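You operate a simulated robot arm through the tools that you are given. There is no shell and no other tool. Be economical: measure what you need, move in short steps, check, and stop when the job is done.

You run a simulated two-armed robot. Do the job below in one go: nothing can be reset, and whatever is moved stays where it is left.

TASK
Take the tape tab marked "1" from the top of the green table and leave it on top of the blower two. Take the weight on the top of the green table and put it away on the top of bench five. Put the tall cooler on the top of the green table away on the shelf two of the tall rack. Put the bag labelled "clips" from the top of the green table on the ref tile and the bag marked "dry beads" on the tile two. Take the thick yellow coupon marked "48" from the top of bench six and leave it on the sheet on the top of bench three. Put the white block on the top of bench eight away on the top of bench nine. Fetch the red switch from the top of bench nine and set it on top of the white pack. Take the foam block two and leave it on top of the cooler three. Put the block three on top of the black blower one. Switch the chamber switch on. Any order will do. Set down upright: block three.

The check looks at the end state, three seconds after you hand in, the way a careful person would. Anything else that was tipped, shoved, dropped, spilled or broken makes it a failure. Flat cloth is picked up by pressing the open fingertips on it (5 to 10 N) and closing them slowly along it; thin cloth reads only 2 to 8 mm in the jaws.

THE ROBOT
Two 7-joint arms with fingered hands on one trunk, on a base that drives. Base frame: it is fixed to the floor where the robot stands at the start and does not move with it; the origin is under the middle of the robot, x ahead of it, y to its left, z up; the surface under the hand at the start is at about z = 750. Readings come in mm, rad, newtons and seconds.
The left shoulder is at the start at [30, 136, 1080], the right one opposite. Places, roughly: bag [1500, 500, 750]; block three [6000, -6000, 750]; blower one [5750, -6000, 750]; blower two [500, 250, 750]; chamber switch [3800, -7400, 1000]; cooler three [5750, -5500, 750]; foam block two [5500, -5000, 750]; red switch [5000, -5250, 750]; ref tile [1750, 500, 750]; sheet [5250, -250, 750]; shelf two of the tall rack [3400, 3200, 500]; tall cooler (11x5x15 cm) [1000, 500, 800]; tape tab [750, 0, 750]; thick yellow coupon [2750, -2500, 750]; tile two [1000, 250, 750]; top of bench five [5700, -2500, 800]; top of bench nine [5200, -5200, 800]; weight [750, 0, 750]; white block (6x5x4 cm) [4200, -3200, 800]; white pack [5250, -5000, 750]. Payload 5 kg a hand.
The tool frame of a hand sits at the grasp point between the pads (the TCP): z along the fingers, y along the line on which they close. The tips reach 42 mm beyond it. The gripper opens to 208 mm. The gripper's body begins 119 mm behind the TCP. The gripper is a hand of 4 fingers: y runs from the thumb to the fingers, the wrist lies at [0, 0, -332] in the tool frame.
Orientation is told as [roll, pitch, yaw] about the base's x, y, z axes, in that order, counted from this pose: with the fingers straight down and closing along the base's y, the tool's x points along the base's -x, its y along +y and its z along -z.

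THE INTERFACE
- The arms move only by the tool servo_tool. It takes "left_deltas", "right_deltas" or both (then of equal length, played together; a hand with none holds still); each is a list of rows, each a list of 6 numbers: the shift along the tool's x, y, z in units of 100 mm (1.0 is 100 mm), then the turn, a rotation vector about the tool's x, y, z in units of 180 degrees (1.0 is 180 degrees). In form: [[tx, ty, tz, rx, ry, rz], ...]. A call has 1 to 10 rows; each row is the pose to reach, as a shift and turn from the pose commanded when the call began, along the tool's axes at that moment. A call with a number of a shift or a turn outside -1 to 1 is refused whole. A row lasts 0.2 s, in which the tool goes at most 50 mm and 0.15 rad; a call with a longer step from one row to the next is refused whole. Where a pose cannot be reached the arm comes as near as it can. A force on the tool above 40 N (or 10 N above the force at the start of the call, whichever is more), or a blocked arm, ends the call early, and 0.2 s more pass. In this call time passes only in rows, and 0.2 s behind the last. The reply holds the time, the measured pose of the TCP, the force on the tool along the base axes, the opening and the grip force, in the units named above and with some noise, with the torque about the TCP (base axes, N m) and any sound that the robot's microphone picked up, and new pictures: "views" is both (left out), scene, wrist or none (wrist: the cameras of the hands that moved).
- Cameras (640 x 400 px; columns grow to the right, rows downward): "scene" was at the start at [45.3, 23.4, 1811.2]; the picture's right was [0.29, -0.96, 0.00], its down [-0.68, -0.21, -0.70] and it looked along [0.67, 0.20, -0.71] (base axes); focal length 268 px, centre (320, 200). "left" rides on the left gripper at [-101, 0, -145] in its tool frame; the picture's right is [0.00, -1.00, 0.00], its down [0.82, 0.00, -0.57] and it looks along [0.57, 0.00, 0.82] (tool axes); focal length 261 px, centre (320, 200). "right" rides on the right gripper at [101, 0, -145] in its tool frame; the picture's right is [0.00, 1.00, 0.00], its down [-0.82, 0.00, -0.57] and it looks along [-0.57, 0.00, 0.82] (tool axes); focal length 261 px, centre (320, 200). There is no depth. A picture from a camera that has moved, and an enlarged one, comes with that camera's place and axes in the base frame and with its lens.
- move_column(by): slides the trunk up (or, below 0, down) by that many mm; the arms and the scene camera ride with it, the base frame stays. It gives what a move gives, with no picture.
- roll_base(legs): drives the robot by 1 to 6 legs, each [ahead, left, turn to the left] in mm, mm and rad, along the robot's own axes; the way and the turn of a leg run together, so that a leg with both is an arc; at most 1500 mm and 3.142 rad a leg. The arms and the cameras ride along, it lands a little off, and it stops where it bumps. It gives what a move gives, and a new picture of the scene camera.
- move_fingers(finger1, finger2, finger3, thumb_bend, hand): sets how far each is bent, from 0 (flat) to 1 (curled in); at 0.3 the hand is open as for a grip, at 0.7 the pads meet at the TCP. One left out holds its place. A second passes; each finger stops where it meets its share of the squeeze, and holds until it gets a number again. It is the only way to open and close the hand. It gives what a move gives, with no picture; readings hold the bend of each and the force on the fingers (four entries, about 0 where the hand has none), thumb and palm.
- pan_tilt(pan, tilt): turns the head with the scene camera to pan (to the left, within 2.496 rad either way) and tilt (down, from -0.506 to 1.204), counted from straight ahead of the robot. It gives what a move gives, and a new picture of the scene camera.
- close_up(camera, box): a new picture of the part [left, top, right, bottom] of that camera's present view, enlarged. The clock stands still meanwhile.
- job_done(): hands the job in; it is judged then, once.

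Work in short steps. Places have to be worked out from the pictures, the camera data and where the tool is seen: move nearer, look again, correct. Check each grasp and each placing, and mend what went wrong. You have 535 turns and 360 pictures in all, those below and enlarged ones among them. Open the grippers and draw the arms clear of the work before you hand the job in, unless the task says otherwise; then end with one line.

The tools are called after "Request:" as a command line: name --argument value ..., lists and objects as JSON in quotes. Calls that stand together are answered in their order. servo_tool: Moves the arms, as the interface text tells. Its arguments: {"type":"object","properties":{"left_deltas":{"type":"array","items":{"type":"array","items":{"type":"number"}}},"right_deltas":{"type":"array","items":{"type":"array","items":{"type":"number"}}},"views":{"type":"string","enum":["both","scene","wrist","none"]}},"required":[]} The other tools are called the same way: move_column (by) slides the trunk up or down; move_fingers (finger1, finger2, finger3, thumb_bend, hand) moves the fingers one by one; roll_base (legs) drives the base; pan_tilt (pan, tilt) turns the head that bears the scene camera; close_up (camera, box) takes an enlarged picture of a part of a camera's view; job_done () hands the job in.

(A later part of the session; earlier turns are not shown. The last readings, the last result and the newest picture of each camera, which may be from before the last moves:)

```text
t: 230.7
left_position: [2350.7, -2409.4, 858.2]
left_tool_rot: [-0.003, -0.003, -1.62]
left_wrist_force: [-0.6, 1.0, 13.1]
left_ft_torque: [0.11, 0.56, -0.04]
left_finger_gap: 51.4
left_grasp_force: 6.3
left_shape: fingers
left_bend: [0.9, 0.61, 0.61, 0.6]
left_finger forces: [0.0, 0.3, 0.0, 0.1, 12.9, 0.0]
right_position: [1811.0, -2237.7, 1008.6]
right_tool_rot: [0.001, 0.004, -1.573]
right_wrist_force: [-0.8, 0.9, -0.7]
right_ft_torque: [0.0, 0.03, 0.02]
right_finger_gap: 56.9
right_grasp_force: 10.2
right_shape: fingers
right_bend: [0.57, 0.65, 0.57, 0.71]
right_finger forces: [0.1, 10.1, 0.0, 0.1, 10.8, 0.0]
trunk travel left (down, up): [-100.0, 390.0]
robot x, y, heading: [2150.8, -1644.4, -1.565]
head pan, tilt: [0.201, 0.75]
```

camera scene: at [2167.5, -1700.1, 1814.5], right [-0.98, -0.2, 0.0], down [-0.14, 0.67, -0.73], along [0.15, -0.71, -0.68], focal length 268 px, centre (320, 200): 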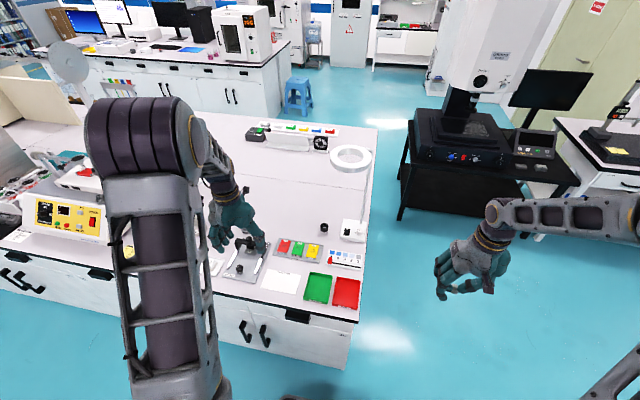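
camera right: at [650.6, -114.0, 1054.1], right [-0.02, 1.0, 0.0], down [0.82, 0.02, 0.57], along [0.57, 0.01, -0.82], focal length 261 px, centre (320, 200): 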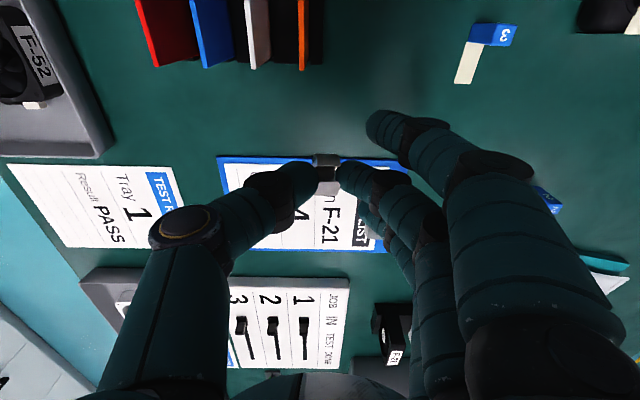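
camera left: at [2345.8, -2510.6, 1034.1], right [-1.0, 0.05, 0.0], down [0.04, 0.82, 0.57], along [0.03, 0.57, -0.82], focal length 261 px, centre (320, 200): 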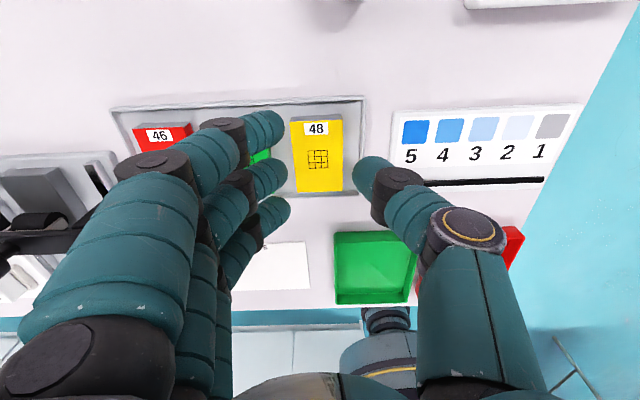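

The thumb rests on the tray rim. I rise 1 mm and close on the coupon's upper edge.

Request:
servo_tool --left_deltas '[[0, 0, -0.015, 0, 0, 0]]' --views "none"

Request:
move_fingers --hand "left" --finger2 0.7 --finger3 0.7 --thumb_bend 0.7

Request:
servo_tool --left_deltas '[[0, 0, -0.1, 0, 0, 0], [0, 0, -0.35, 0, 0, 0]]' --views "wrist"

```text
t: 231.1
left_position: [2350.6, -2408.9, 856.1]
left_tool_rot: [0.0, -0.001, -1.622]
left_wrist_force: [-1.6, -2.9, 9.3]
left_ft_torque: [-0.09, 0.4, 0.09]
left_finger_gap: 51.4
left_grasp_force: 4.8
left_shape: fingers
left_bend: [0.9, 0.61, 0.61, 0.6]
left_finger forces: [0.1, 0.1, 0.0, 0.1, 8.9, 0.1]
right_position: [1812.2, -2238.6, 1008.9]
right_tool_rot: [0.0, 0.006, -1.572]
right_wrist_force: [-0.3, -0.6, -1.0]
right_ft_torque: [-0.01, 0.01, 0.01]
right_finger_gap: 57.3
right_grasp_force: 10.3
right_shape: fingers
right_bend: [0.57, 0.65, 0.57, 0.71]
right_finger forces: [0.0, 10.1, 0.0, 0.0, 10.9, 0.0]
trunk travel left (down, up): [-100.0, 390.0]
robot x, y, heading: [2154.3, -1644.3, -1.567]
head pan, tilt: [0.201, 0.75]
```

```text
t: 232.1
left_position: [2351.9, -2408.4, 857.3]
left_tool_rot: [-0.001, 0.0, -1.621]
left_wrist_force: [-6.4, -0.9, 0.6]
left_ft_torque: [-0.08, 0.34, 0.14]
left_finger_gap: 49.9
left_grasp_force: 19.0
left_shape: fingers
left_bend: [0.9, 0.64, 0.65, 0.65]
left_finger forces: [0.0, 8.6, 6.6, 0.1, 23.8, 0.0]
right_position: [1811.8, -2238.8, 1009.6]
right_tool_rot: [0.0, 0.005, -1.57]
right_wrist_force: [-0.7, -0.3, -1.1]
right_ft_torque: [0.03, -0.01, -0.01]
right_finger_gap: 57.3
right_grasp_force: 10.8
right_shape: fingers
right_bend: [0.57, 0.65, 0.57, 0.71]
right_finger forces: [0.1, 10.1, 0.1, 0.0, 10.8, 0.0]
trunk travel left (down, up): [-100.0, 390.0]
robot x, y, heading: [2152.9, -1646.7, -1.571]
head pan, tilt: [0.201, 0.75]
```

```text
t: 232.7
left_position: [2351.5, -2406.5, 891.7]
left_tool_rot: [0.001, 0.003, -1.621]
left_wrist_force: [-0.2, 1.0, -0.3]
left_ft_torque: [-0.06, 0.0, 0.03]
left_finger_gap: 49.5
left_grasp_force: 18.4
left_shape: fingers
left_bend: [0.9, 0.64, 0.65, 0.65]
left_finger forces: [0.0, 10.5, 8.2, 0.0, 17.9, 0.0]
right_position: [1811.1, -2237.7, 1008.8]
right_tool_rot: [0.0, 0.004, -1.572]
right_wrist_force: [-0.5, 0.5, -1.1]
right_ft_torque: [-0.04, -0.03, -0.01]
right_finger_gap: 57.2
right_grasp_force: 10.1
right_shape: fingers
right_bend: [0.57, 0.65, 0.57, 0.71]
right_finger forces: [0.1, 10.0, 0.0, 0.0, 10.8, 0.1]
trunk travel left (down, up): [-100.0, 390.0]
robot x, y, heading: [2152.7, -1645.4, -1.568]
head pan, tilt: [0.201, 0.75]
camera left: at [2348.0, -2508.9, 1036.0], right [-1.0, 0.05, 0.0], down [0.04, 0.82, 0.57], along [0.03, 0.57, -0.82], focal length 261 px, centre (320, 200)
```

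left: 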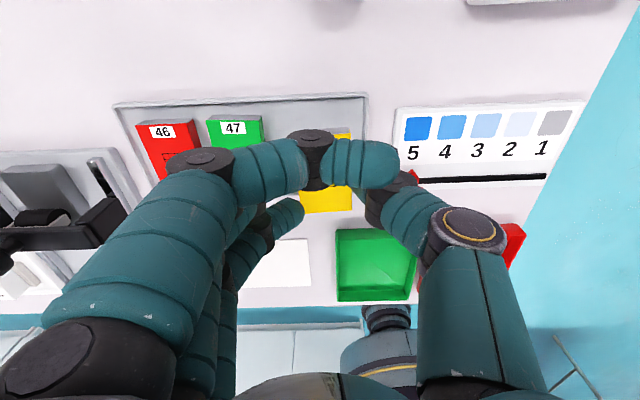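

Coupon 48 is lifted cleanly. I raise it high, back into the aisle and turn to drive along it.

Request:
servo_tool --left_deltas '[[0, 0, -0.4, 0, 0, 0], [0, 0, -0.8, 0, 0, 0], [0.2, 0, -1, 0, 0, 0]]' --views "wrist"

Request:
servo_tool --left_deltas '[[0.4, 0, 0, 0, 0, 0], [0.8, 0, 0, 0, 0, 0], [1, 0.3, -0.2, 0, 0, 0]]' --views "none"

Request:
roll_base --legs '[[-230, 0, 0], [0, 0, 1.571]]'

```text
t: 233.5
left_position: [2353.4, -2388.9, 992.9]
left_tool_rot: [0.0, -0.004, -1.621]
left_wrist_force: [0.0, 0.9, 0.0]
left_ft_torque: [-0.2, -0.04, 0.02]
left_finger_gap: 49.5
left_grasp_force: 18.4
left_shape: fingers
left_bend: [0.9, 0.64, 0.65, 0.65]
left_finger forces: [0.1, 10.4, 8.2, 0.1, 17.9, 0.0]
right_position: [1810.9, -2235.2, 1010.2]
right_tool_rot: [0.0, 0.003, -1.573]
right_wrist_force: [0.5, 0.3, 0.1]
right_ft_torque: [-0.13, -0.05, -0.02]
right_finger_gap: 57.1
right_grasp_force: 10.6
right_shape: fingers
right_bend: [0.57, 0.65, 0.57, 0.71]
right_finger forces: [0.0, 10.1, 0.0, 0.0, 10.8, 0.1]
trunk travel left (down, up): [-100.0, 390.0]
robot x, y, heading: [2153.8, -1646.5, -1.569]
head pan, tilt: [0.201, 0.75]
camera left: at [2349.5, -2490.2, 1137.0], right [-1.0, 0.05, 0.0], down [0.04, 0.82, 0.57], along [0.03, 0.57, -0.82], focal length 261 px, centre (320, 200)
```

left: 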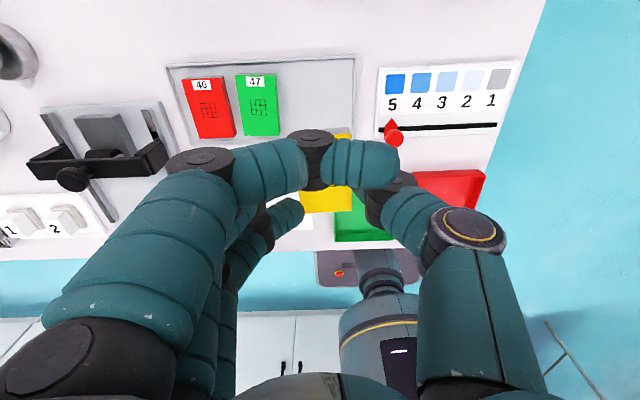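

```text
t: 234.3
left_position: [2390.3, -2288.6, 1013.2]
left_tool_rot: [-0.001, -0.001, -1.621]
left_wrist_force: [-0.3, 0.3, -0.1]
left_ft_torque: [-0.08, 0.07, 0.01]
left_finger_gap: 49.5
left_grasp_force: 18.0
left_shape: fingers
left_bend: [0.9, 0.64, 0.65, 0.65]
left_finger forces: [0.1, 10.4, 8.3, 0.0, 17.9, 0.0]
right_position: [1814.1, -2237.5, 1011.1]
right_tool_rot: [-0.002, 0.003, -1.573]
right_wrist_force: [1.0, 0.0, -0.6]
right_ft_torque: [-0.03, 0.14, 0.01]
right_finger_gap: 57.1
right_grasp_force: 10.4
right_shape: fingers
right_bend: [0.57, 0.65, 0.57, 0.71]
right_finger forces: [0.0, 10.2, 0.0, 0.1, 10.8, 0.0]
trunk travel left (down, up): [-100.0, 390.0]
robot x, y, heading: [2157.8, -1645.9, -1.562]
head pan, tilt: [0.201, 0.75]
```

```text
t: 239.8
left_position: [2804.7, -1206.5, 1012.8]
left_tool_rot: [0.0, 0.0, -0.084]
left_wrist_force: [0.9, -0.1, -0.7]
left_ft_torque: [0.02, 0.01, 0.01]
left_finger_gap: 49.4
left_grasp_force: 18.5
left_shape: fingers
left_bend: [0.9, 0.64, 0.65, 0.65]
left_finger forces: [0.1, 10.2, 7.8, 0.1, 17.4, 0.0]
right_position: [2733.0, -1780.1, 1009.8]
right_tool_rot: [0.0, 0.006, -0.034]
right_wrist_force: [-0.5, 0.3, -0.4]
right_ft_torque: [0.0, -0.05, 0.02]
right_finger_gap: 56.8
right_grasp_force: 9.9
right_shape: fingers
right_bend: [0.57, 0.65, 0.57, 0.71]
right_finger forces: [0.2, 9.7, 0.1, 0.1, 10.5, 0.0]
trunk travel left (down, up): [-100.0, 390.0]
robot x, y, heading: [2150.9, -1424.4, -0.033]
head pan, tilt: [0.201, 0.75]
camera scene: at [2201.7, -1404.6, 1814.6], right [0.17, -0.99, 0.0], down [-0.67, -0.12, -0.73], along [0.72, 0.12, -0.68], focal length 268 px, centre (320, 200)
```

scene: 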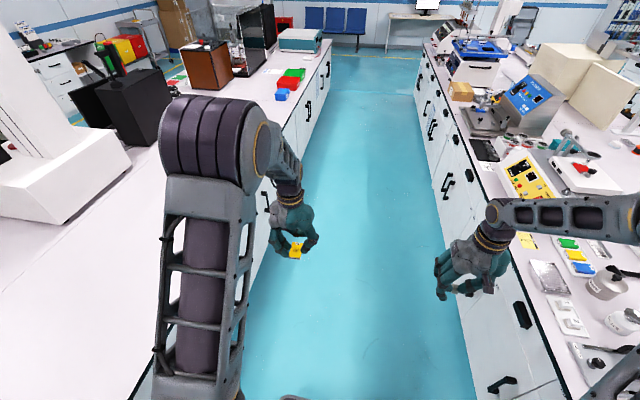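

The aisle is clear. I drive along it to about x=4900.

Request:
roll_base --legs '[[0, 0, 0.033], [1400, 0, 0], [1350, 0, 0]]'

Request:
pan_tilt --pan 1.1 --tilt 0.5

Request:
pan_tilt --pan -1.0 --tilt 0.5

```text
t: 253.4
left_position: [5541.1, -1170.2, 1012.4]
left_tool_rot: [-0.001, 0.001, -0.048]
left_wrist_force: [0.6, -0.5, 0.2]
left_ft_torque: [-0.02, 0.06, 0.03]
left_finger_gap: 49.7
left_grasp_force: 18.4
left_shape: fingers
left_bend: [0.9, 0.64, 0.65, 0.65]
left_finger forces: [0.1, 10.2, 7.8, 0.0, 17.3, 0.0]
right_position: [5489.9, -1749.0, 1009.0]
right_tool_rot: [0.0, 0.005, 0.0]
right_wrist_force: [0.1, 0.1, -1.1]
right_ft_torque: [0.02, 0.04, -0.01]
right_finger_gap: 56.9
right_grasp_force: 10.7
right_shape: fingers
right_bend: [0.57, 0.65, 0.57, 0.71]
right_finger forces: [0.0, 9.9, 0.1, 0.1, 10.4, 0.0]
trunk travel left (down, up): [-100.0, 390.0]
robot x, y, heading: [4897.3, -1409.5, 0.003]
head pan, tilt: [0.201, 0.75]
camera scene: at [4946.6, -1391.2, 1814.6], right [0.2, -0.98, 0.0], down [-0.67, -0.14, -0.73], along [0.72, 0.15, -0.68], focal length 268 px, centre (320, 200)
```

scene: 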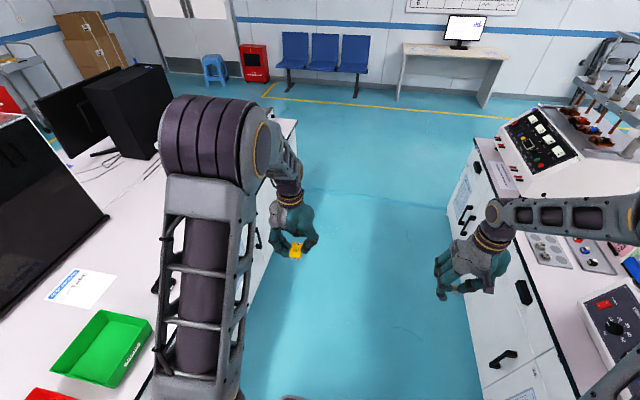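

```text
t: 254.7
left_position: [5540.8, -1171.0, 1011.7]
left_tool_rot: [0.0, -0.001, -0.048]
left_wrist_force: [0.3, -0.2, -1.0]
left_ft_torque: [0.0, 0.02, -0.03]
left_finger_gap: 49.6
left_grasp_force: 17.1
left_shape: fingers
left_bend: [0.9, 0.64, 0.65, 0.65]
left_finger forces: [0.1, 10.1, 7.9, 0.1, 17.4, 0.0]
right_position: [5489.4, -1749.0, 1008.6]
right_tool_rot: [0.0, 0.004, 0.0]
right_wrist_force: [0.2, 0.6, -0.7]
right_ft_torque: [0.01, 0.02, -0.02]
right_finger_gap: 56.9
right_grasp_force: 10.5
right_shape: fingers
right_bend: [0.57, 0.65, 0.57, 0.71]
right_finger forces: [0.0, 9.9, 0.1, 0.0, 10.5, 0.1]
trunk travel left (down, up): [-100.0, 390.0]
robot x, y, heading: [4897.7, -1409.0, 0.005]
head pan, tilt: [1.1, 0.499]
camera scene: at [4905.8, -1326.9, 1836.6], right [0.89, -0.45, 0.0], down [-0.22, -0.43, -0.88], along [0.39, 0.78, -0.48], focal length 268 px, centre (320, 200)
```

scene: 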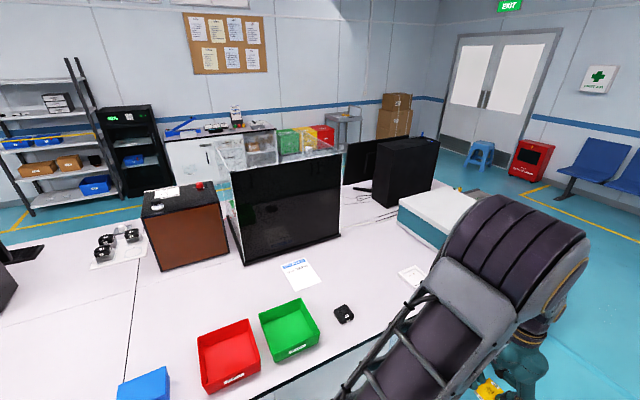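

```text
t: 256.6
left_position: [5540.3, -1172.2, 1012.1]
left_tool_rot: [0.0, 0.0, -0.049]
left_wrist_force: [0.2, 0.0, -0.3]
left_ft_torque: [-0.04, 0.03, -0.04]
left_finger_gap: 49.4
left_grasp_force: 17.4
left_shape: fingers
left_bend: [0.9, 0.64, 0.65, 0.65]
left_finger forces: [0.1, 10.2, 7.9, 0.0, 17.4, 0.0]
right_position: [5489.3, -1748.1, 1008.7]
right_tool_rot: [0.001, 0.005, 0.001]
right_wrist_force: [0.4, 0.1, -0.8]
right_ft_torque: [-0.03, 0.0, -0.03]
right_finger_gap: 57.1
right_grasp_force: 10.4
right_shape: fingers
right_bend: [0.57, 0.65, 0.57, 0.71]
right_finger forces: [0.0, 9.9, 0.0, 0.0, 10.5, 0.0]
trunk travel left (down, up): [-100.0, 390.0]
robot x, y, heading: [4894.5, -1405.2, 0.001]
head pan, tilt: [-1.0, 0.499]
camera scene: at [4914.4, -1484.4, 1836.6], right [-0.84, -0.55, 0.0], down [-0.26, 0.4, -0.88], along [0.48, -0.74, -0.48], focal length 268 px, centre (320, 200)
```

scene: 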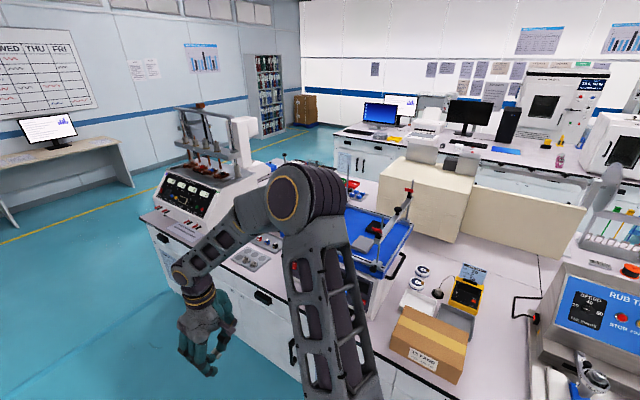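

The sheet lies at about (5300,−304) on bench three. I drive on to x≈5500 and turn to face it.

Request:
roll_base --legs '[[600, 0, 0], [0, 0, 1.57], [150, 0, 0]]'

Request:
pan_tilt --pan 0.15 --tilt 0.85

```text
t: 264.9
left_position: [5230.8, -613.7, 1010.5]
left_tool_rot: [-0.001, 0.002, 1.549]
left_wrist_force: [-0.1, 1.0, -1.0]
left_ft_torque: [-0.21, -0.01, 0.0]
left_finger_gap: 49.4
left_grasp_force: 17.8
left_shape: fingers
left_bend: [0.9, 0.64, 0.65, 0.65]
left_finger forces: [0.1, 10.2, 7.6, 0.0, 17.1, 0.0]
right_position: [5808.1, -647.5, 1008.2]
right_tool_rot: [0.001, 0.008, 1.6]
right_wrist_force: [0.1, 2.6, -1.7]
right_ft_torque: [-0.18, -0.02, -0.01]
right_finger_gap: 56.9
right_grasp_force: 9.7
right_shape: fingers
right_bend: [0.57, 0.65, 0.57, 0.71]
right_finger forces: [0.1, 9.5, 0.0, 0.0, 10.1, 0.1]
trunk travel left (down, up): [-100.0, 390.0]
robot x, y, heading: [5484.8, -1248.1, 1.603]
head pan, tilt: [-1.0, 0.499]
camera scene: at [5558.6, -1225.7, 1836.5], right [0.57, -0.82, 0.0], down [-0.39, -0.27, -0.88], along [0.72, 0.5, -0.48], focal length 268 px, centre (320, 200)
```

scene: 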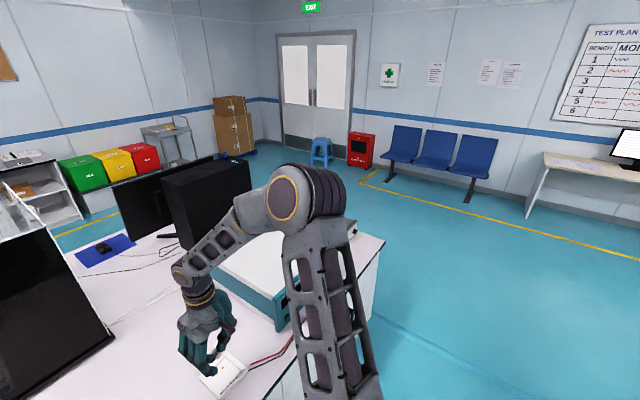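

```text
t: 266.2
left_position: [5231.2, -613.5, 1013.0]
left_tool_rot: [0.001, 0.0, 1.55]
left_wrist_force: [0.7, 0.3, -0.9]
left_ft_torque: [-0.01, 0.04, 0.01]
left_finger_gap: 49.5
left_grasp_force: 17.6
left_shape: fingers
left_bend: [0.9, 0.64, 0.65, 0.65]
left_finger forces: [0.0, 10.1, 7.5, 0.0, 17.2, 0.0]
right_position: [5810.1, -649.1, 1008.3]
right_tool_rot: [-0.001, 0.006, 1.599]
right_wrist_force: [0.6, 0.0, -1.0]
right_ft_torque: [-0.01, -0.03, -0.02]
right_finger_gap: 56.7
right_grasp_force: 10.3
right_shape: fingers
right_bend: [0.57, 0.65, 0.57, 0.71]
right_finger forces: [0.0, 9.5, 0.1, 0.0, 10.1, 0.0]
trunk travel left (down, up): [-100.0, 390.0]
robot x, y, heading: [5485.4, -1251.4, 1.612]
head pan, tilt: [0.15, 0.85]
camera scene: at [5469.6, -1203.4, 1806.6], right [0.98, 0.18, 0.0], down [0.14, -0.74, -0.66], along [-0.12, 0.65, -0.75], focal length 268 px, centre (320, 200)
```

scene: 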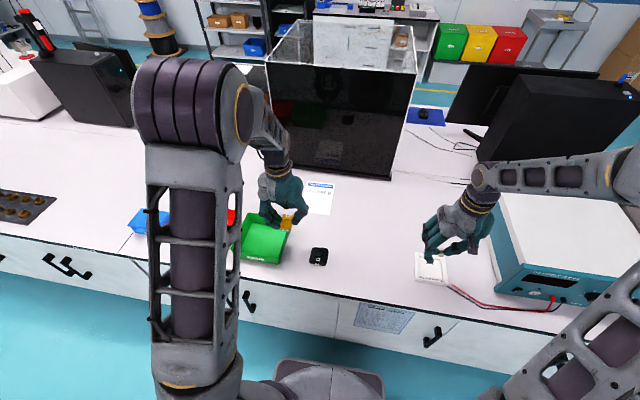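

Sheet confirmed at (5297,−313). I close in 80 mm and bring the left hand over it.

Request:
roll_base --legs '[[80, 0, -0.04]]'

Request:
servo_tool --left_deltas '[[-0.4, -0.1, 0, 0, 0, 0], [-0.8, -0.25, 0, 0, 0, 0], [-1, -0.35, 0, 0, 0, 0]]' --views "none"

Request:
servo_tool --left_deltas '[[-0.4, -0.1, 0, 0, 0, 0], [-0.8, -0.25, 0, 0, 0, 0], [-1, -0.35, 0.2, 0, 0, 0]]' --views "both"

```text
t: 267.3
left_position: [5255.0, -522.4, 1011.9]
left_tool_rot: [0.0, 0.003, 1.51]
left_wrist_force: [0.3, 1.2, -1.8]
left_ft_torque: [-0.15, 0.03, -0.01]
left_finger_gap: 49.6
left_grasp_force: 17.9
left_shape: fingers
left_bend: [0.9, 0.64, 0.65, 0.65]
left_finger forces: [0.1, 10.1, 7.6, 0.0, 17.2, 0.1]
right_position: [5832.5, -580.5, 1008.6]
right_tool_rot: [-0.001, 0.006, 1.558]
right_wrist_force: [1.0, 0.9, -1.6]
right_ft_torque: [-0.16, 0.02, 0.01]
right_finger_gap: 56.9
right_grasp_force: 9.4
right_shape: fingers
right_bend: [0.57, 0.65, 0.57, 0.71]
right_finger forces: [0.0, 9.6, 0.0, 0.0, 10.1, 0.0]
trunk travel left (down, up): [-100.0, 390.0]
robot x, y, heading: [5484.8, -1170.1, 1.565]
head pan, tilt: [0.15, 0.85]
camera scene: at [5470.6, -1119.3, 1806.5], right [0.99, 0.14, 0.0], down [0.11, -0.74, -0.66], along [-0.09, 0.65, -0.75], focal length 268 px, centre (320, 200)
```

scene: 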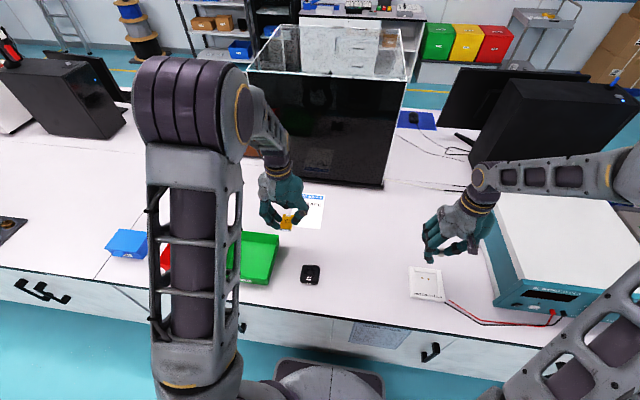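

```text
t: 268.1
left_position: [5293.9, -424.1, 1012.0]
left_tool_rot: [0.0, 0.001, 1.51]
left_wrist_force: [0.6, -0.1, -1.4]
left_ft_torque: [-0.06, 0.0, 0.01]
left_finger_gap: 49.5
left_grasp_force: 17.2
left_shape: fingers
left_bend: [0.9, 0.64, 0.65, 0.65]
left_finger forces: [0.0, 10.1, 7.6, 0.0, 17.2, 0.0]
right_position: [5832.3, -581.6, 1006.6]
right_tool_rot: [0.0, 0.005, 1.558]
right_wrist_force: [0.0, 0.4, -1.2]
right_ft_torque: [-0.04, 0.03, 0.01]
right_finger_gap: 56.8
right_grasp_force: 10.2
right_shape: fingers
right_bend: [0.57, 0.65, 0.57, 0.71]
right_finger forces: [0.0, 9.5, 0.0, 0.0, 10.1, 0.1]
trunk travel left (down, up): [-100.0, 390.0]
robot x, y, heading: [5486.4, -1169.4, 1.56]
head pan, tilt: [0.15, 0.85]
```

```text
t: 268.9
left_position: [5337.8, -326.4, 990.2]
left_tool_rot: [0.0, 0.0, 1.512]
left_wrist_force: [0.7, 0.5, -0.1]
left_ft_torque: [-0.08, -0.04, 0.04]
left_finger_gap: 49.2
left_grasp_force: 17.4
left_shape: fingers
left_bend: [0.9, 0.64, 0.65, 0.65]
left_finger forces: [0.1, 10.3, 7.5, 0.1, 17.3, 0.1]
right_position: [5832.3, -580.9, 1007.2]
right_tool_rot: [0.0, 0.007, 1.559]
right_wrist_force: [1.0, 1.0, -1.2]
right_ft_torque: [-0.11, 0.04, 0.01]
right_finger_gap: 56.7
right_grasp_force: 9.9
right_shape: fingers
right_bend: [0.57, 0.65, 0.57, 0.71]
right_finger forces: [0.0, 9.5, 0.0, 0.0, 10.1, 0.1]
trunk travel left (down, up): [-100.0, 390.0]
robot x, y, heading: [5482.3, -1171.6, 1.569]
head pan, tilt: [0.15, 0.85]
camera scene: at [5470.8, -1120.0, 1806.4], right [0.99, 0.14, 0.0], down [0.11, -0.74, -0.66], along [-0.09, 0.65, -0.75], focal length 268 px, centre (320, 200)
camera left: at [5343.3, -227.4, 1134.6], right [1.0, -0.06, 0.0], down [-0.05, -0.82, 0.57], along [-0.03, -0.57, -0.82], focal length 261 px, centre (320, 200)
```

scene: 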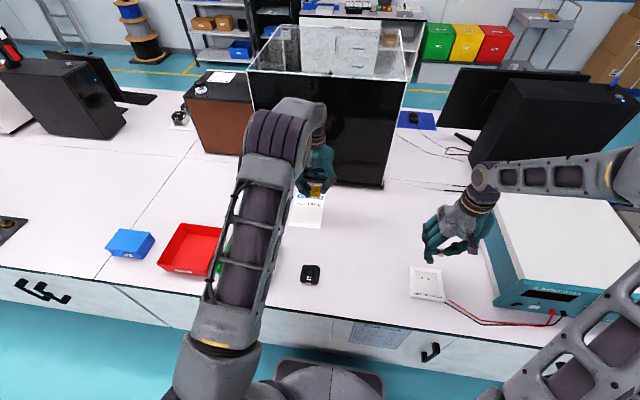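
left: 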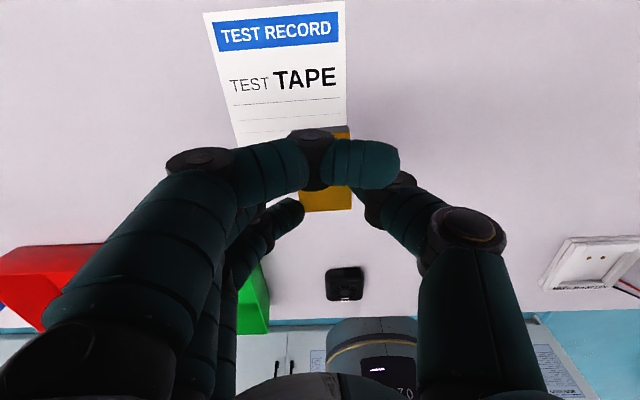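

The sheet's centre is about (5290,−298). I shift over it and lower to z≈900.

Request:
servo_tool --left_deltas '[[-0.12, 0.25, 0.2, 0, 0, 0], [-0.23, 0.49, 0.45, 0, 0, 0], [-0.23, 0.49, 0.9, 0, 0, 0]]' --views "wrist"

```text
t: 269.7
left_position: [5289.7, -301.5, 899.3]
left_tool_rot: [-0.002, 0.001, 1.509]
left_wrist_force: [-0.3, 2.2, 0.2]
left_ft_torque: [-0.16, 0.0, -0.01]
left_finger_gap: 49.2
left_grasp_force: 17.4
left_shape: fingers
left_bend: [0.9, 0.64, 0.65, 0.66]
left_finger forces: [0.0, 10.3, 7.6, 0.0, 17.4, 0.1]
right_position: [5832.6, -580.7, 1007.3]
right_tool_rot: [0.0, 0.008, 1.559]
right_wrist_force: [-0.4, 1.4, -1.0]
right_ft_torque: [-0.16, -0.05, 0.07]
right_finger_gap: 56.7
right_grasp_force: 9.8
right_shape: fingers
right_bend: [0.57, 0.65, 0.57, 0.71]
right_finger forces: [0.0, 9.5, 0.0, 0.1, 10.0, 0.0]
trunk travel left (down, up): [-100.0, 390.0]
robot x, y, heading: [5484.3, -1169.0, 1.563]
head pan, tilt: [0.15, 0.85]
camera left: at [5296.9, -202.4, 1044.2], right [1.0, -0.06, 0.0], down [-0.05, -0.82, 0.57], along [-0.03, -0.57, -0.82], focal length 261 px, centre (320, 200)
```

left: 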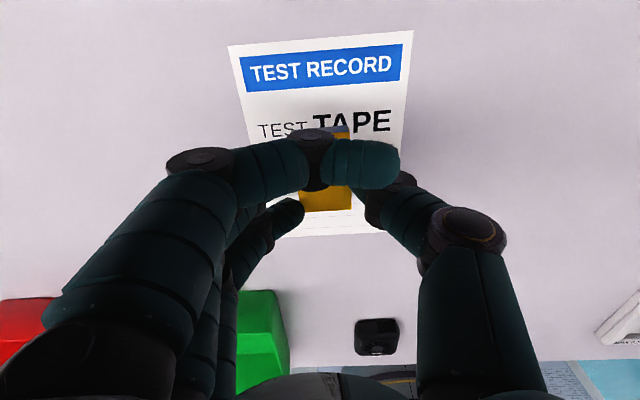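

The coupon will land centred on the sheet. I lower to contact.

Request:
servo_tool --left_deltas '[[0, 0, 0.25, 0, 0, 0], [0, 0, 0.35, 0, 0, 0], [0, 0, 0.4, 0, 0, 0], [0, 0, 0.43, 0, 0, 0], [0, 0, 0.46, 0, 0, 0], [0, 0, 0.49, 0, 0, 0], [0, 0, 0.52, 0, 0, 0]]' --views "none"

Request:
close_up --camera "left" --box '[160, 65, 480, 265]'

```text
t: 271.3
left_position: [5291.3, -301.5, 853.0]
left_tool_rot: [0.0, -0.004, 1.51]
left_wrist_force: [1.1, -3.9, 22.3]
left_ft_torque: [-0.38, -0.03, -0.05]
left_finger_gap: 49.5
left_grasp_force: 26.1
left_shape: fingers
left_bend: [0.9, 0.63, 0.65, 0.66]
left_finger forces: [0.1, 14.4, 12.2, 0.0, 26.3, 0.0]
right_position: [5832.5, -583.2, 1009.1]
right_tool_rot: [-0.001, 0.001, 1.56]
right_wrist_force: [0.8, 0.3, -1.8]
right_ft_torque: [-0.04, 0.0, 0.02]
right_finger_gap: 56.7
right_grasp_force: 10.3
right_shape: fingers
right_bend: [0.57, 0.65, 0.57, 0.71]
right_finger forces: [0.0, 9.6, 0.0, 0.0, 10.2, 0.0]
trunk travel left (down, up): [-100.0, 390.0]
robot x, y, heading: [5489.6, -1169.9, 1.56]
head pan, tilt: [0.15, 0.85]
```

```text
2.00 times, centred on (320, 165) of left
camera zoom: at [5297.3, -203.0, 998.4], right [1.0, -0.06, 0.0], down [-0.05, -0.82, 0.57], along [-0.03, -0.57, -0.82], focal length 521 px, centre (320, 270)
```

zoom: 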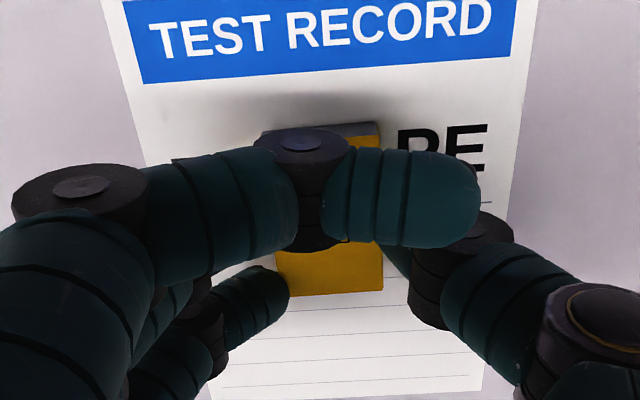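

Contact. I ease up 2 mm, open, and lift away.

Request:
servo_tool --left_deltas '[[0, 0, -0.03, 0, 0, 0]]' --views "none"

Request:
move_fingers --hand "left" --finger2 0.57 --finger3 0.57 --thumb_bend 0.57

Request:
servo_tool --left_deltas '[[0, 0, -0.3, 0, 0, 0], [0, 0, -0.7, 0, 0, 0], [0, 0, -1, 0, 0, 0]]' --views "none"

Request:
servo_tool --left_deltas '[[0.2, 0, -0.4, 0, 0, 0], [0.5, 0, -0.7, 0, 0, 0], [0.9, 0, -0.8, 0, 0, 0]]' --views "wrist"

```text
t: 271.7
left_position: [5290.5, -303.0, 854.5]
left_tool_rot: [-0.001, -0.001, 1.51]
left_wrist_force: [1.1, 1.1, 12.9]
left_ft_torque: [-0.07, -0.08, 0.0]
left_finger_gap: 49.4
left_grasp_force: 23.1
left_shape: fingers
left_bend: [0.9, 0.63, 0.65, 0.66]
left_finger forces: [0.0, 12.8, 10.2, 0.0, 23.9, 0.0]
right_position: [5831.7, -583.0, 1009.1]
right_tool_rot: [0.001, 0.004, 1.559]
right_wrist_force: [0.2, -0.6, -0.8]
right_ft_torque: [0.04, -0.01, 0.05]
right_finger_gap: 56.9
right_grasp_force: 9.5
right_shape: fingers
right_bend: [0.57, 0.65, 0.57, 0.71]
right_finger forces: [0.1, 9.5, 0.0, 0.1, 10.1, 0.0]
trunk travel left (down, up): [-100.0, 390.0]
robot x, y, heading: [5487.7, -1169.8, 1.562]
head pan, tilt: [0.15, 0.85]
```

```text
t: 272.7
left_position: [5291.0, -301.7, 855.1]
left_tool_rot: [-0.001, -0.001, 1.509]
left_wrist_force: [-3.9, -0.2, 15.0]
left_ft_torque: [-0.32, -0.15, -0.11]
left_finger_gap: 53.3
left_grasp_force: 7.6
left_shape: fingers
left_bend: [0.9, 0.56, 0.56, 0.58]
left_finger forces: [0.0, 2.1, 2.5, 0.1, 11.1, 0.0]
right_position: [5832.6, -582.3, 1009.7]
right_tool_rot: [-0.001, 0.005, 1.557]
right_wrist_force: [0.0, 0.6, -0.6]
right_ft_torque: [-0.01, -0.04, 0.03]
right_finger_gap: 56.5
right_grasp_force: 9.5
right_shape: fingers
right_bend: [0.57, 0.65, 0.57, 0.71]
right_finger forces: [0.0, 9.5, 0.0, 0.0, 10.1, 0.1]
trunk travel left (down, up): [-100.0, 390.0]
robot x, y, heading: [5480.9, -1172.4, 1.564]
head pan, tilt: [0.15, 0.85]
```

```text
t: 273.5
left_position: [5291.4, -304.1, 953.1]
left_tool_rot: [0.0, 0.0, 1.509]
left_wrist_force: [0.6, 0.2, -0.1]
left_ft_torque: [0.03, 0.06, 0.0]
left_finger_gap: 55.5
left_grasp_force: 0.0
left_shape: fingers
left_bend: [0.9, 0.56, 0.56, 0.56]
left_finger forces: [0.0, 0.1, 0.0, 0.0, 0.1, 0.0]
right_position: [5833.6, -581.6, 1008.8]
right_tool_rot: [0.0, 0.004, 1.559]
right_wrist_force: [0.6, -0.1, -1.5]
right_ft_torque: [0.07, 0.01, 0.01]
right_finger_gap: 56.7
right_grasp_force: 9.7
right_shape: fingers
right_bend: [0.57, 0.65, 0.57, 0.71]
right_finger forces: [0.0, 9.5, 0.1, 0.0, 10.1, 0.0]
trunk travel left (down, up): [-100.0, 390.0]
robot x, y, heading: [5487.7, -1170.8, 1.561]
head pan, tilt: [0.15, 0.85]
```

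```text
t: 274.3
left_position: [5282.9, -393.5, 1033.0]
left_tool_rot: [0.001, -0.001, 1.508]
left_wrist_force: [-0.2, -1.0, 0.8]
left_ft_torque: [0.14, 0.02, 0.03]
left_finger_gap: 55.4
left_grasp_force: 0.0
left_shape: fingers
left_bend: [0.9, 0.56, 0.56, 0.56]
left_finger forces: [0.0, 0.1, 0.0, 0.1, 0.0, 0.1]
right_position: [5832.0, -583.1, 1010.3]
right_tool_rot: [-0.002, 0.005, 1.557]
right_wrist_force: [0.4, -1.3, 0.1]
right_ft_torque: [0.14, -0.01, -0.01]
right_finger_gap: 56.8
right_grasp_force: 10.3
right_shape: fingers
right_bend: [0.57, 0.65, 0.57, 0.71]
right_finger forces: [0.0, 9.7, 0.1, 0.0, 10.1, 0.1]
trunk travel left (down, up): [-100.0, 390.0]
robot x, y, heading: [5483.4, -1168.7, 1.565]
head pan, tilt: [0.15, 0.85]
camera left: at [5289.0, -295.3, 1177.7], right [1.0, -0.06, 0.0], down [-0.05, -0.82, 0.57], along [-0.03, -0.57, -0.82], focal length 261 px, centre (320, 200)
```

left: 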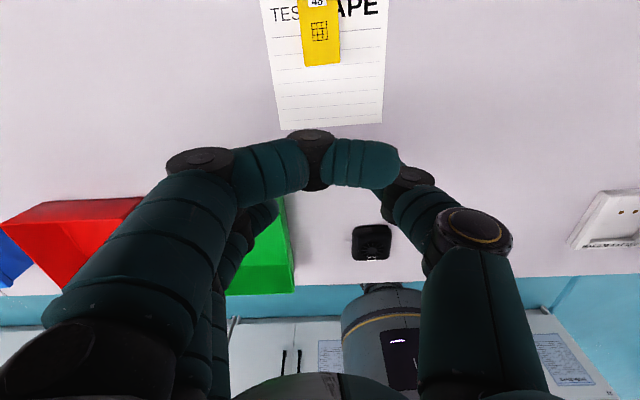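

Coupon 48 lies on the sheet. Next the weight: I back into the aisle and turn to face bench five.

Request:
servo_tool --left_deltas '[[0.4, 0, 0, 0, 0, 0], [0.8, 0, 0, 0, 0, 0], [1, 0, 0, 0, 0, 0]]' --views "none"

Request:
roll_base --legs '[[-260, 0, 0], [0, 0, 1.57], [0, 0, 1.57]]'

Request:
pan_tilt --pan 0.0 --tilt 0.7

```text
t: 275.1
left_position: [5278.9, -494.1, 1033.1]
left_tool_rot: [0.0, 0.0, 1.511]
left_wrist_force: [0.1, -0.7, 0.7]
left_ft_torque: [0.03, -0.02, -0.02]
left_finger_gap: 55.9
left_grasp_force: 0.0
left_shape: fingers
left_bend: [0.9, 0.56, 0.56, 0.56]
left_finger forces: [0.1, 0.1, 0.0, 0.0, 0.1, 0.1]
right_position: [5831.1, -582.0, 1007.3]
right_tool_rot: [0.0, 0.005, 1.561]
right_wrist_force: [0.3, -1.4, -0.3]
right_ft_torque: [0.09, -0.03, 0.0]
right_finger_gap: 56.8
right_grasp_force: 9.3
right_shape: fingers
right_bend: [0.57, 0.65, 0.57, 0.71]
right_finger forces: [0.0, 9.6, 0.1, 0.0, 10.0, 0.0]
trunk travel left (down, up): [-100.0, 390.0]
robot x, y, heading: [5484.2, -1168.3, 1.564]
head pan, tilt: [0.15, 0.85]
```

```text
t: 283.6
left_position: [5458.5, -2131.3, 1033.0]
left_tool_rot: [-0.011, -0.003, -1.964]
left_wrist_force: [-8.3, 5.8, 1.5]
left_ft_torque: [-1.0, -1.37, -0.19]
left_finger_gap: 55.5
left_grasp_force: 6.3
left_shape: fingers
left_bend: [0.9, 0.56, 0.56, 0.56]
left_finger forces: [0.0, 0.0, 0.0, 0.0, 0.0, 13.2]
right_position: [4972.0, -1881.4, 1007.6]
right_tool_rot: [0.002, 0.005, -1.894]
right_wrist_force: [1.1, -0.1, -0.5]
right_ft_torque: [0.02, 0.06, 0.0]
right_finger_gap: 56.2
right_grasp_force: 9.8
right_shape: fingers
right_bend: [0.57, 0.65, 0.57, 0.72]
right_finger forces: [0.1, 9.4, 0.1, 0.0, 9.9, 0.1]
trunk travel left (down, up): [-100.0, 390.0]
robot x, y, heading: [5481.9, -1426.5, -1.889]
head pan, tilt: [0.15, 0.85]
stopped in leg 3: the force on the tool passed its limit at 92 N (the readings are from after the stop); the commanded pose is now the measured one
camera scene: at [5475.8, -1476.2, 1806.6], right [-0.99, 0.16, 0.0], down [0.12, 0.74, -0.66], along [-0.11, -0.65, -0.75], focal length 268 px, centre (320, 200)
```

scene: 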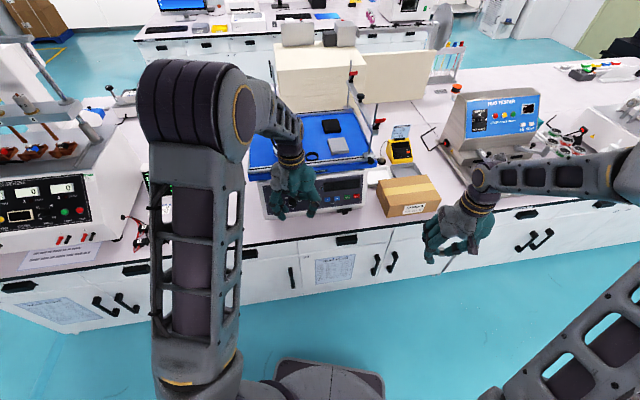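

```text
t: 284.4
left_position: [5458.2, -2131.2, 1034.7]
left_tool_rot: [-0.009, -0.005, -1.962]
left_wrist_force: [-10.0, 8.5, 2.6]
left_ft_torque: [-1.49, -1.93, -0.22]
left_finger_gap: 55.4
left_grasp_force: 8.1
left_shape: fingers
left_bend: [0.9, 0.56, 0.56, 0.56]
left_finger forces: [0.1, 0.0, 0.0, 0.0, 0.0, 16.9]
right_position: [4971.5, -1881.1, 1006.8]
right_tool_rot: [-0.001, 0.005, -1.895]
right_wrist_force: [-0.4, 0.1, -1.2]
right_ft_torque: [-0.01, -0.02, 0.02]
right_finger_gap: 56.0
right_grasp_force: 9.6
right_shape: fingers
right_bend: [0.57, 0.65, 0.57, 0.72]
right_finger forces: [0.0, 9.5, 0.1, 0.0, 9.9, 0.0]
trunk travel left (down, up): [-100.0, 390.0]
robot x, y, heading: [5481.6, -1425.8, -1.884]
head pan, tilt: [0.0, 0.7]
camera scene: at [5461.3, -1479.6, 1818.8], right [-0.95, 0.31, 0.0], down [0.2, 0.61, -0.76], along [-0.24, -0.73, -0.64], focal length 268 px, centre (320, 200)
```

scene: 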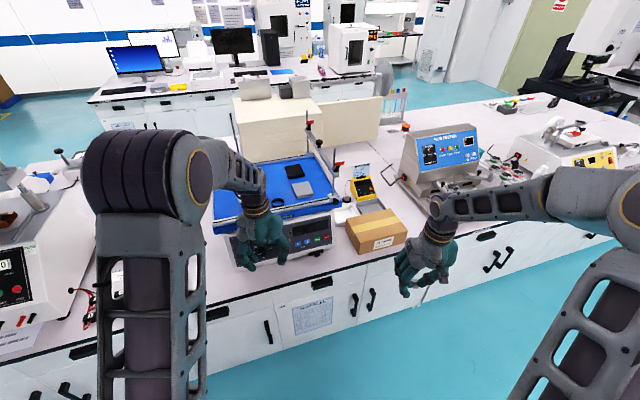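

The left hand bumped the blue shaker. I immediately turn back a little to release contact, then raise the trunk for clearance.

Request:
roll_base --legs '[[0, 0, -0.25], [150, 0, 0]]'

```text
t: 286.3
left_position: [5247.6, -2152.8, 1031.0]
left_tool_rot: [-0.014, 0.012, -2.209]
left_wrist_force: [-0.7, 3.3, -0.1]
left_ft_torque: [-0.12, -0.14, 0.05]
left_finger_gap: 55.8
left_grasp_force: 1.7
left_shape: fingers
left_bend: [0.9, 0.56, 0.56, 0.56]
left_finger forces: [2.6, 0.0, 0.0, 0.0, 0.0, 0.0]
right_position: [4836.4, -1796.3, 1006.6]
right_tool_rot: [0.0, 0.008, -2.147]
right_wrist_force: [-0.7, -0.1, -1.9]
right_ft_torque: [-0.1, -0.12, -0.02]
right_finger_gap: 55.9
right_grasp_force: 9.2
right_shape: fingers
right_bend: [0.57, 0.65, 0.57, 0.72]
right_finger forces: [0.0, 9.4, 0.0, 0.0, 9.9, 0.0]
trunk travel left (down, up): [-100.0, 390.0]
robot x, y, heading: [5447.8, -1485.6, -2.139]
head pan, tilt: [0.0, 0.7]
stopped in leg 2: the force on the tool passed its limit at 88 N (the readings are from after the stop); the commanded pose is now the measured one
camera scene: at [5411.4, -1531.6, 1818.6], right [-0.84, 0.54, 0.0], down [0.35, 0.54, -0.76], along [-0.41, -0.64, -0.64], focal length 268 px, centre (320, 200)
```

scene: 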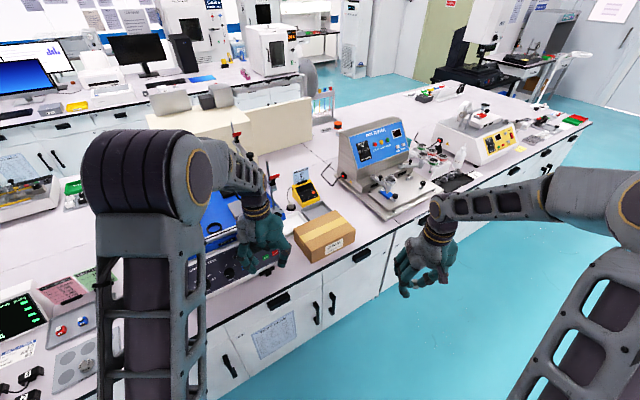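

That leg pushed toward the island — a mistake. I back straight away now.

Request:
roll_base --legs '[[-200, 0, 0]]'

Request:
close_up --camera "scene" --box '[150, 140, 400, 340]'

```text
t: 287.9
left_position: [5356.4, -1982.3, 1032.0]
left_tool_rot: [-0.016, 0.012, -2.214]
left_wrist_force: [0.4, 0.2, 0.4]
left_ft_torque: [-0.19, 0.05, -0.01]
left_finger_gap: 55.8
left_grasp_force: 0.1
left_shape: fingers
left_bend: [0.9, 0.56, 0.56, 0.56]
left_finger forces: [0.0, 0.0, 0.0, 0.0, 0.1, 0.0]
right_position: [4946.1, -1627.2, 1008.7]
right_tool_rot: [-0.001, 0.004, -2.146]
right_wrist_force: [-0.1, 0.9, -0.5]
right_ft_torque: [-0.15, 0.05, -0.01]
right_finger_gap: 56.2
right_grasp_force: 9.3
right_shape: fingers
right_bend: [0.57, 0.65, 0.57, 0.72]
right_finger forces: [0.0, 9.4, 0.0, 0.0, 9.7, 0.1]
trunk travel left (down, up): [-100.0, 390.0]
robot x, y, heading: [5550.1, -1317.1, -2.147]
head pan, tilt: [0.0, 0.7]
camera scene: at [5522.5, -1361.5, 1819.0], right [-0.84, 0.54, 0.0], down [0.35, 0.54, -0.77], along [-0.41, -0.64, -0.64], focal length 268 px, centre (320, 200)
```

scene: 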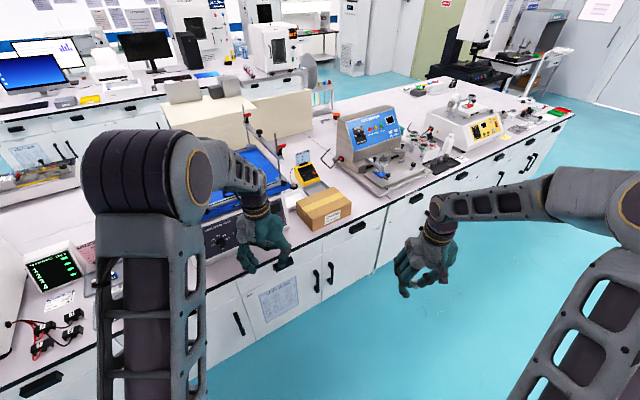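

```text
2.00 times, centred on (275, 240) of scene
camera zoom: at [5522.5, -1361.5, 1819.0], right [-0.84, 0.54, 0.0], down [0.35, 0.54, -0.77], along [-0.41, -0.64, -0.64], focal length 536 px, centre (410, 120)
```

zoom: 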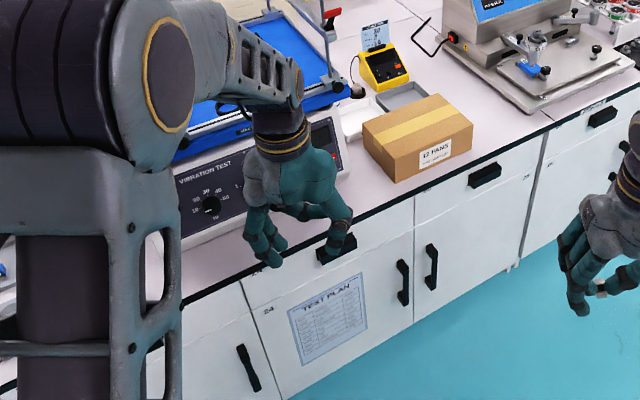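

No visible displacement — it is the big vibration tester. I retract the left hand 100 mm, turn to face the island squarely, and look at bench five.

Request:
servo_tool --left_deltas '[[0.4, 0, 0, 0, 0, 0], [0.8, 0, 0, 0, 0, 0], [1, 0, 0, 0, 0, 0]]' --views "none"

Request:
roll_base --legs '[[0, 0, 0.576]]'

Request:
pan_tilt --pan -0.05 --tilt 0.7

```text
t: 288.7
left_position: [5414.5, -1904.4, 1033.9]
left_tool_rot: [-0.017, 0.011, -2.212]
left_wrist_force: [0.2, 0.2, -0.2]
left_ft_torque: [-0.05, 0.03, 0.04]
left_finger_gap: 55.8
left_grasp_force: 0.0
left_shape: fingers
left_bend: [0.9, 0.56, 0.56, 0.56]
left_finger forces: [0.1, 0.1, 0.0, 0.1, 0.0, 0.0]
right_position: [4945.2, -1628.0, 1008.6]
right_tool_rot: [0.0, 0.006, -2.146]
right_wrist_force: [0.9, 0.7, -0.3]
right_ft_torque: [-0.01, 0.0, -0.01]
right_finger_gap: 55.9
right_grasp_force: 9.5
right_shape: fingers
right_bend: [0.57, 0.65, 0.57, 0.72]
right_finger forces: [0.0, 9.4, 0.0, 0.0, 9.8, 0.0]
trunk travel left (down, up): [-100.0, 390.0]
robot x, y, heading: [5558.3, -1318.4, -2.139]
head pan, tilt: [0.0, 0.7]
```

```text
t: 290.6
left_position: [5752.7, -1886.5, 1033.9]
left_tool_rot: [-0.014, 0.012, -1.645]
left_wrist_force: [0.3, -0.9, 0.1]
left_ft_torque: [0.0, 0.08, -0.02]
left_finger_gap: 55.8
left_grasp_force: 0.1
left_shape: fingers
left_bend: [0.9, 0.56, 0.56, 0.56]
left_finger forces: [0.0, 0.1, 0.0, 0.1, 0.0, 0.0]
right_position: [5209.2, -1907.0, 1007.7]
right_tool_rot: [-0.003, 0.005, -1.58]
right_wrist_force: [0.2, -0.2, -1.1]
right_ft_torque: [0.01, 0.1, 0.03]
right_finger_gap: 56.1
right_grasp_force: 9.5
right_shape: fingers
right_bend: [0.57, 0.65, 0.57, 0.72]
right_finger forces: [0.0, 9.0, 0.0, 0.1, 9.6, 0.0]
trunk travel left (down, up): [-100.0, 390.0]
robot x, y, heading: [5552.1, -1315.6, -1.573]
head pan, tilt: [0.0, 0.7]
camera scene: at [5551.9, -1372.3, 1818.8], right [-1.0, 0.0, 0.0], down [0.0, 0.64, -0.76], along [0.0, -0.76, -0.64], focal length 268 px, centre (320, 200)
```

scene: 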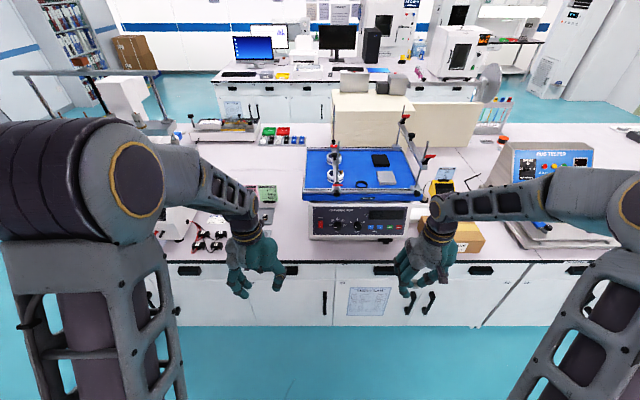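

```text
t: 291.3
left_position: [5751.8, -1887.1, 1034.1]
left_tool_rot: [-0.013, 0.012, -1.645]
left_wrist_force: [0.3, -0.1, 0.3]
left_ft_torque: [0.0, -0.03, 0.03]
left_finger_gap: 56.0
left_grasp_force: 0.0
left_shape: fingers
left_bend: [0.9, 0.56, 0.56, 0.56]
left_finger forces: [0.1, 0.1, 0.1, 0.0, 0.0, 0.0]
right_position: [5209.2, -1906.0, 1008.8]
right_tool_rot: [0.0, 0.005, -1.579]
right_wrist_force: [-0.5, 0.6, -1.0]
right_ft_torque: [0.02, -0.04, 0.03]
right_finger_gap: 56.2
right_grasp_force: 8.7
right_shape: fingers
right_bend: [0.57, 0.65, 0.57, 0.72]
right_finger forces: [0.0, 9.0, 0.0, 0.0, 9.5, 0.0]
trunk travel left (down, up): [-100.0, 390.0]
robot x, y, heading: [5554.4, -1313.3, -1.575]
head pan, tilt: [-0.051, 0.7]
camera scene: at [5546.7, -1372.0, 1818.9], right [-1.0, 0.05, 0.0], down [0.03, 0.64, -0.76], along [-0.04, -0.76, -0.64], focal length 268 px, centre (320, 200)
```

scene: 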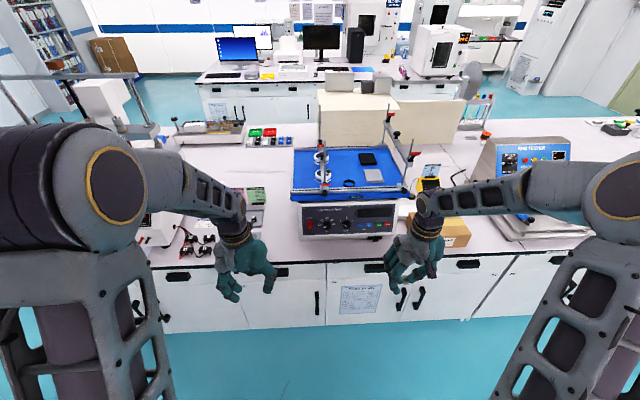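

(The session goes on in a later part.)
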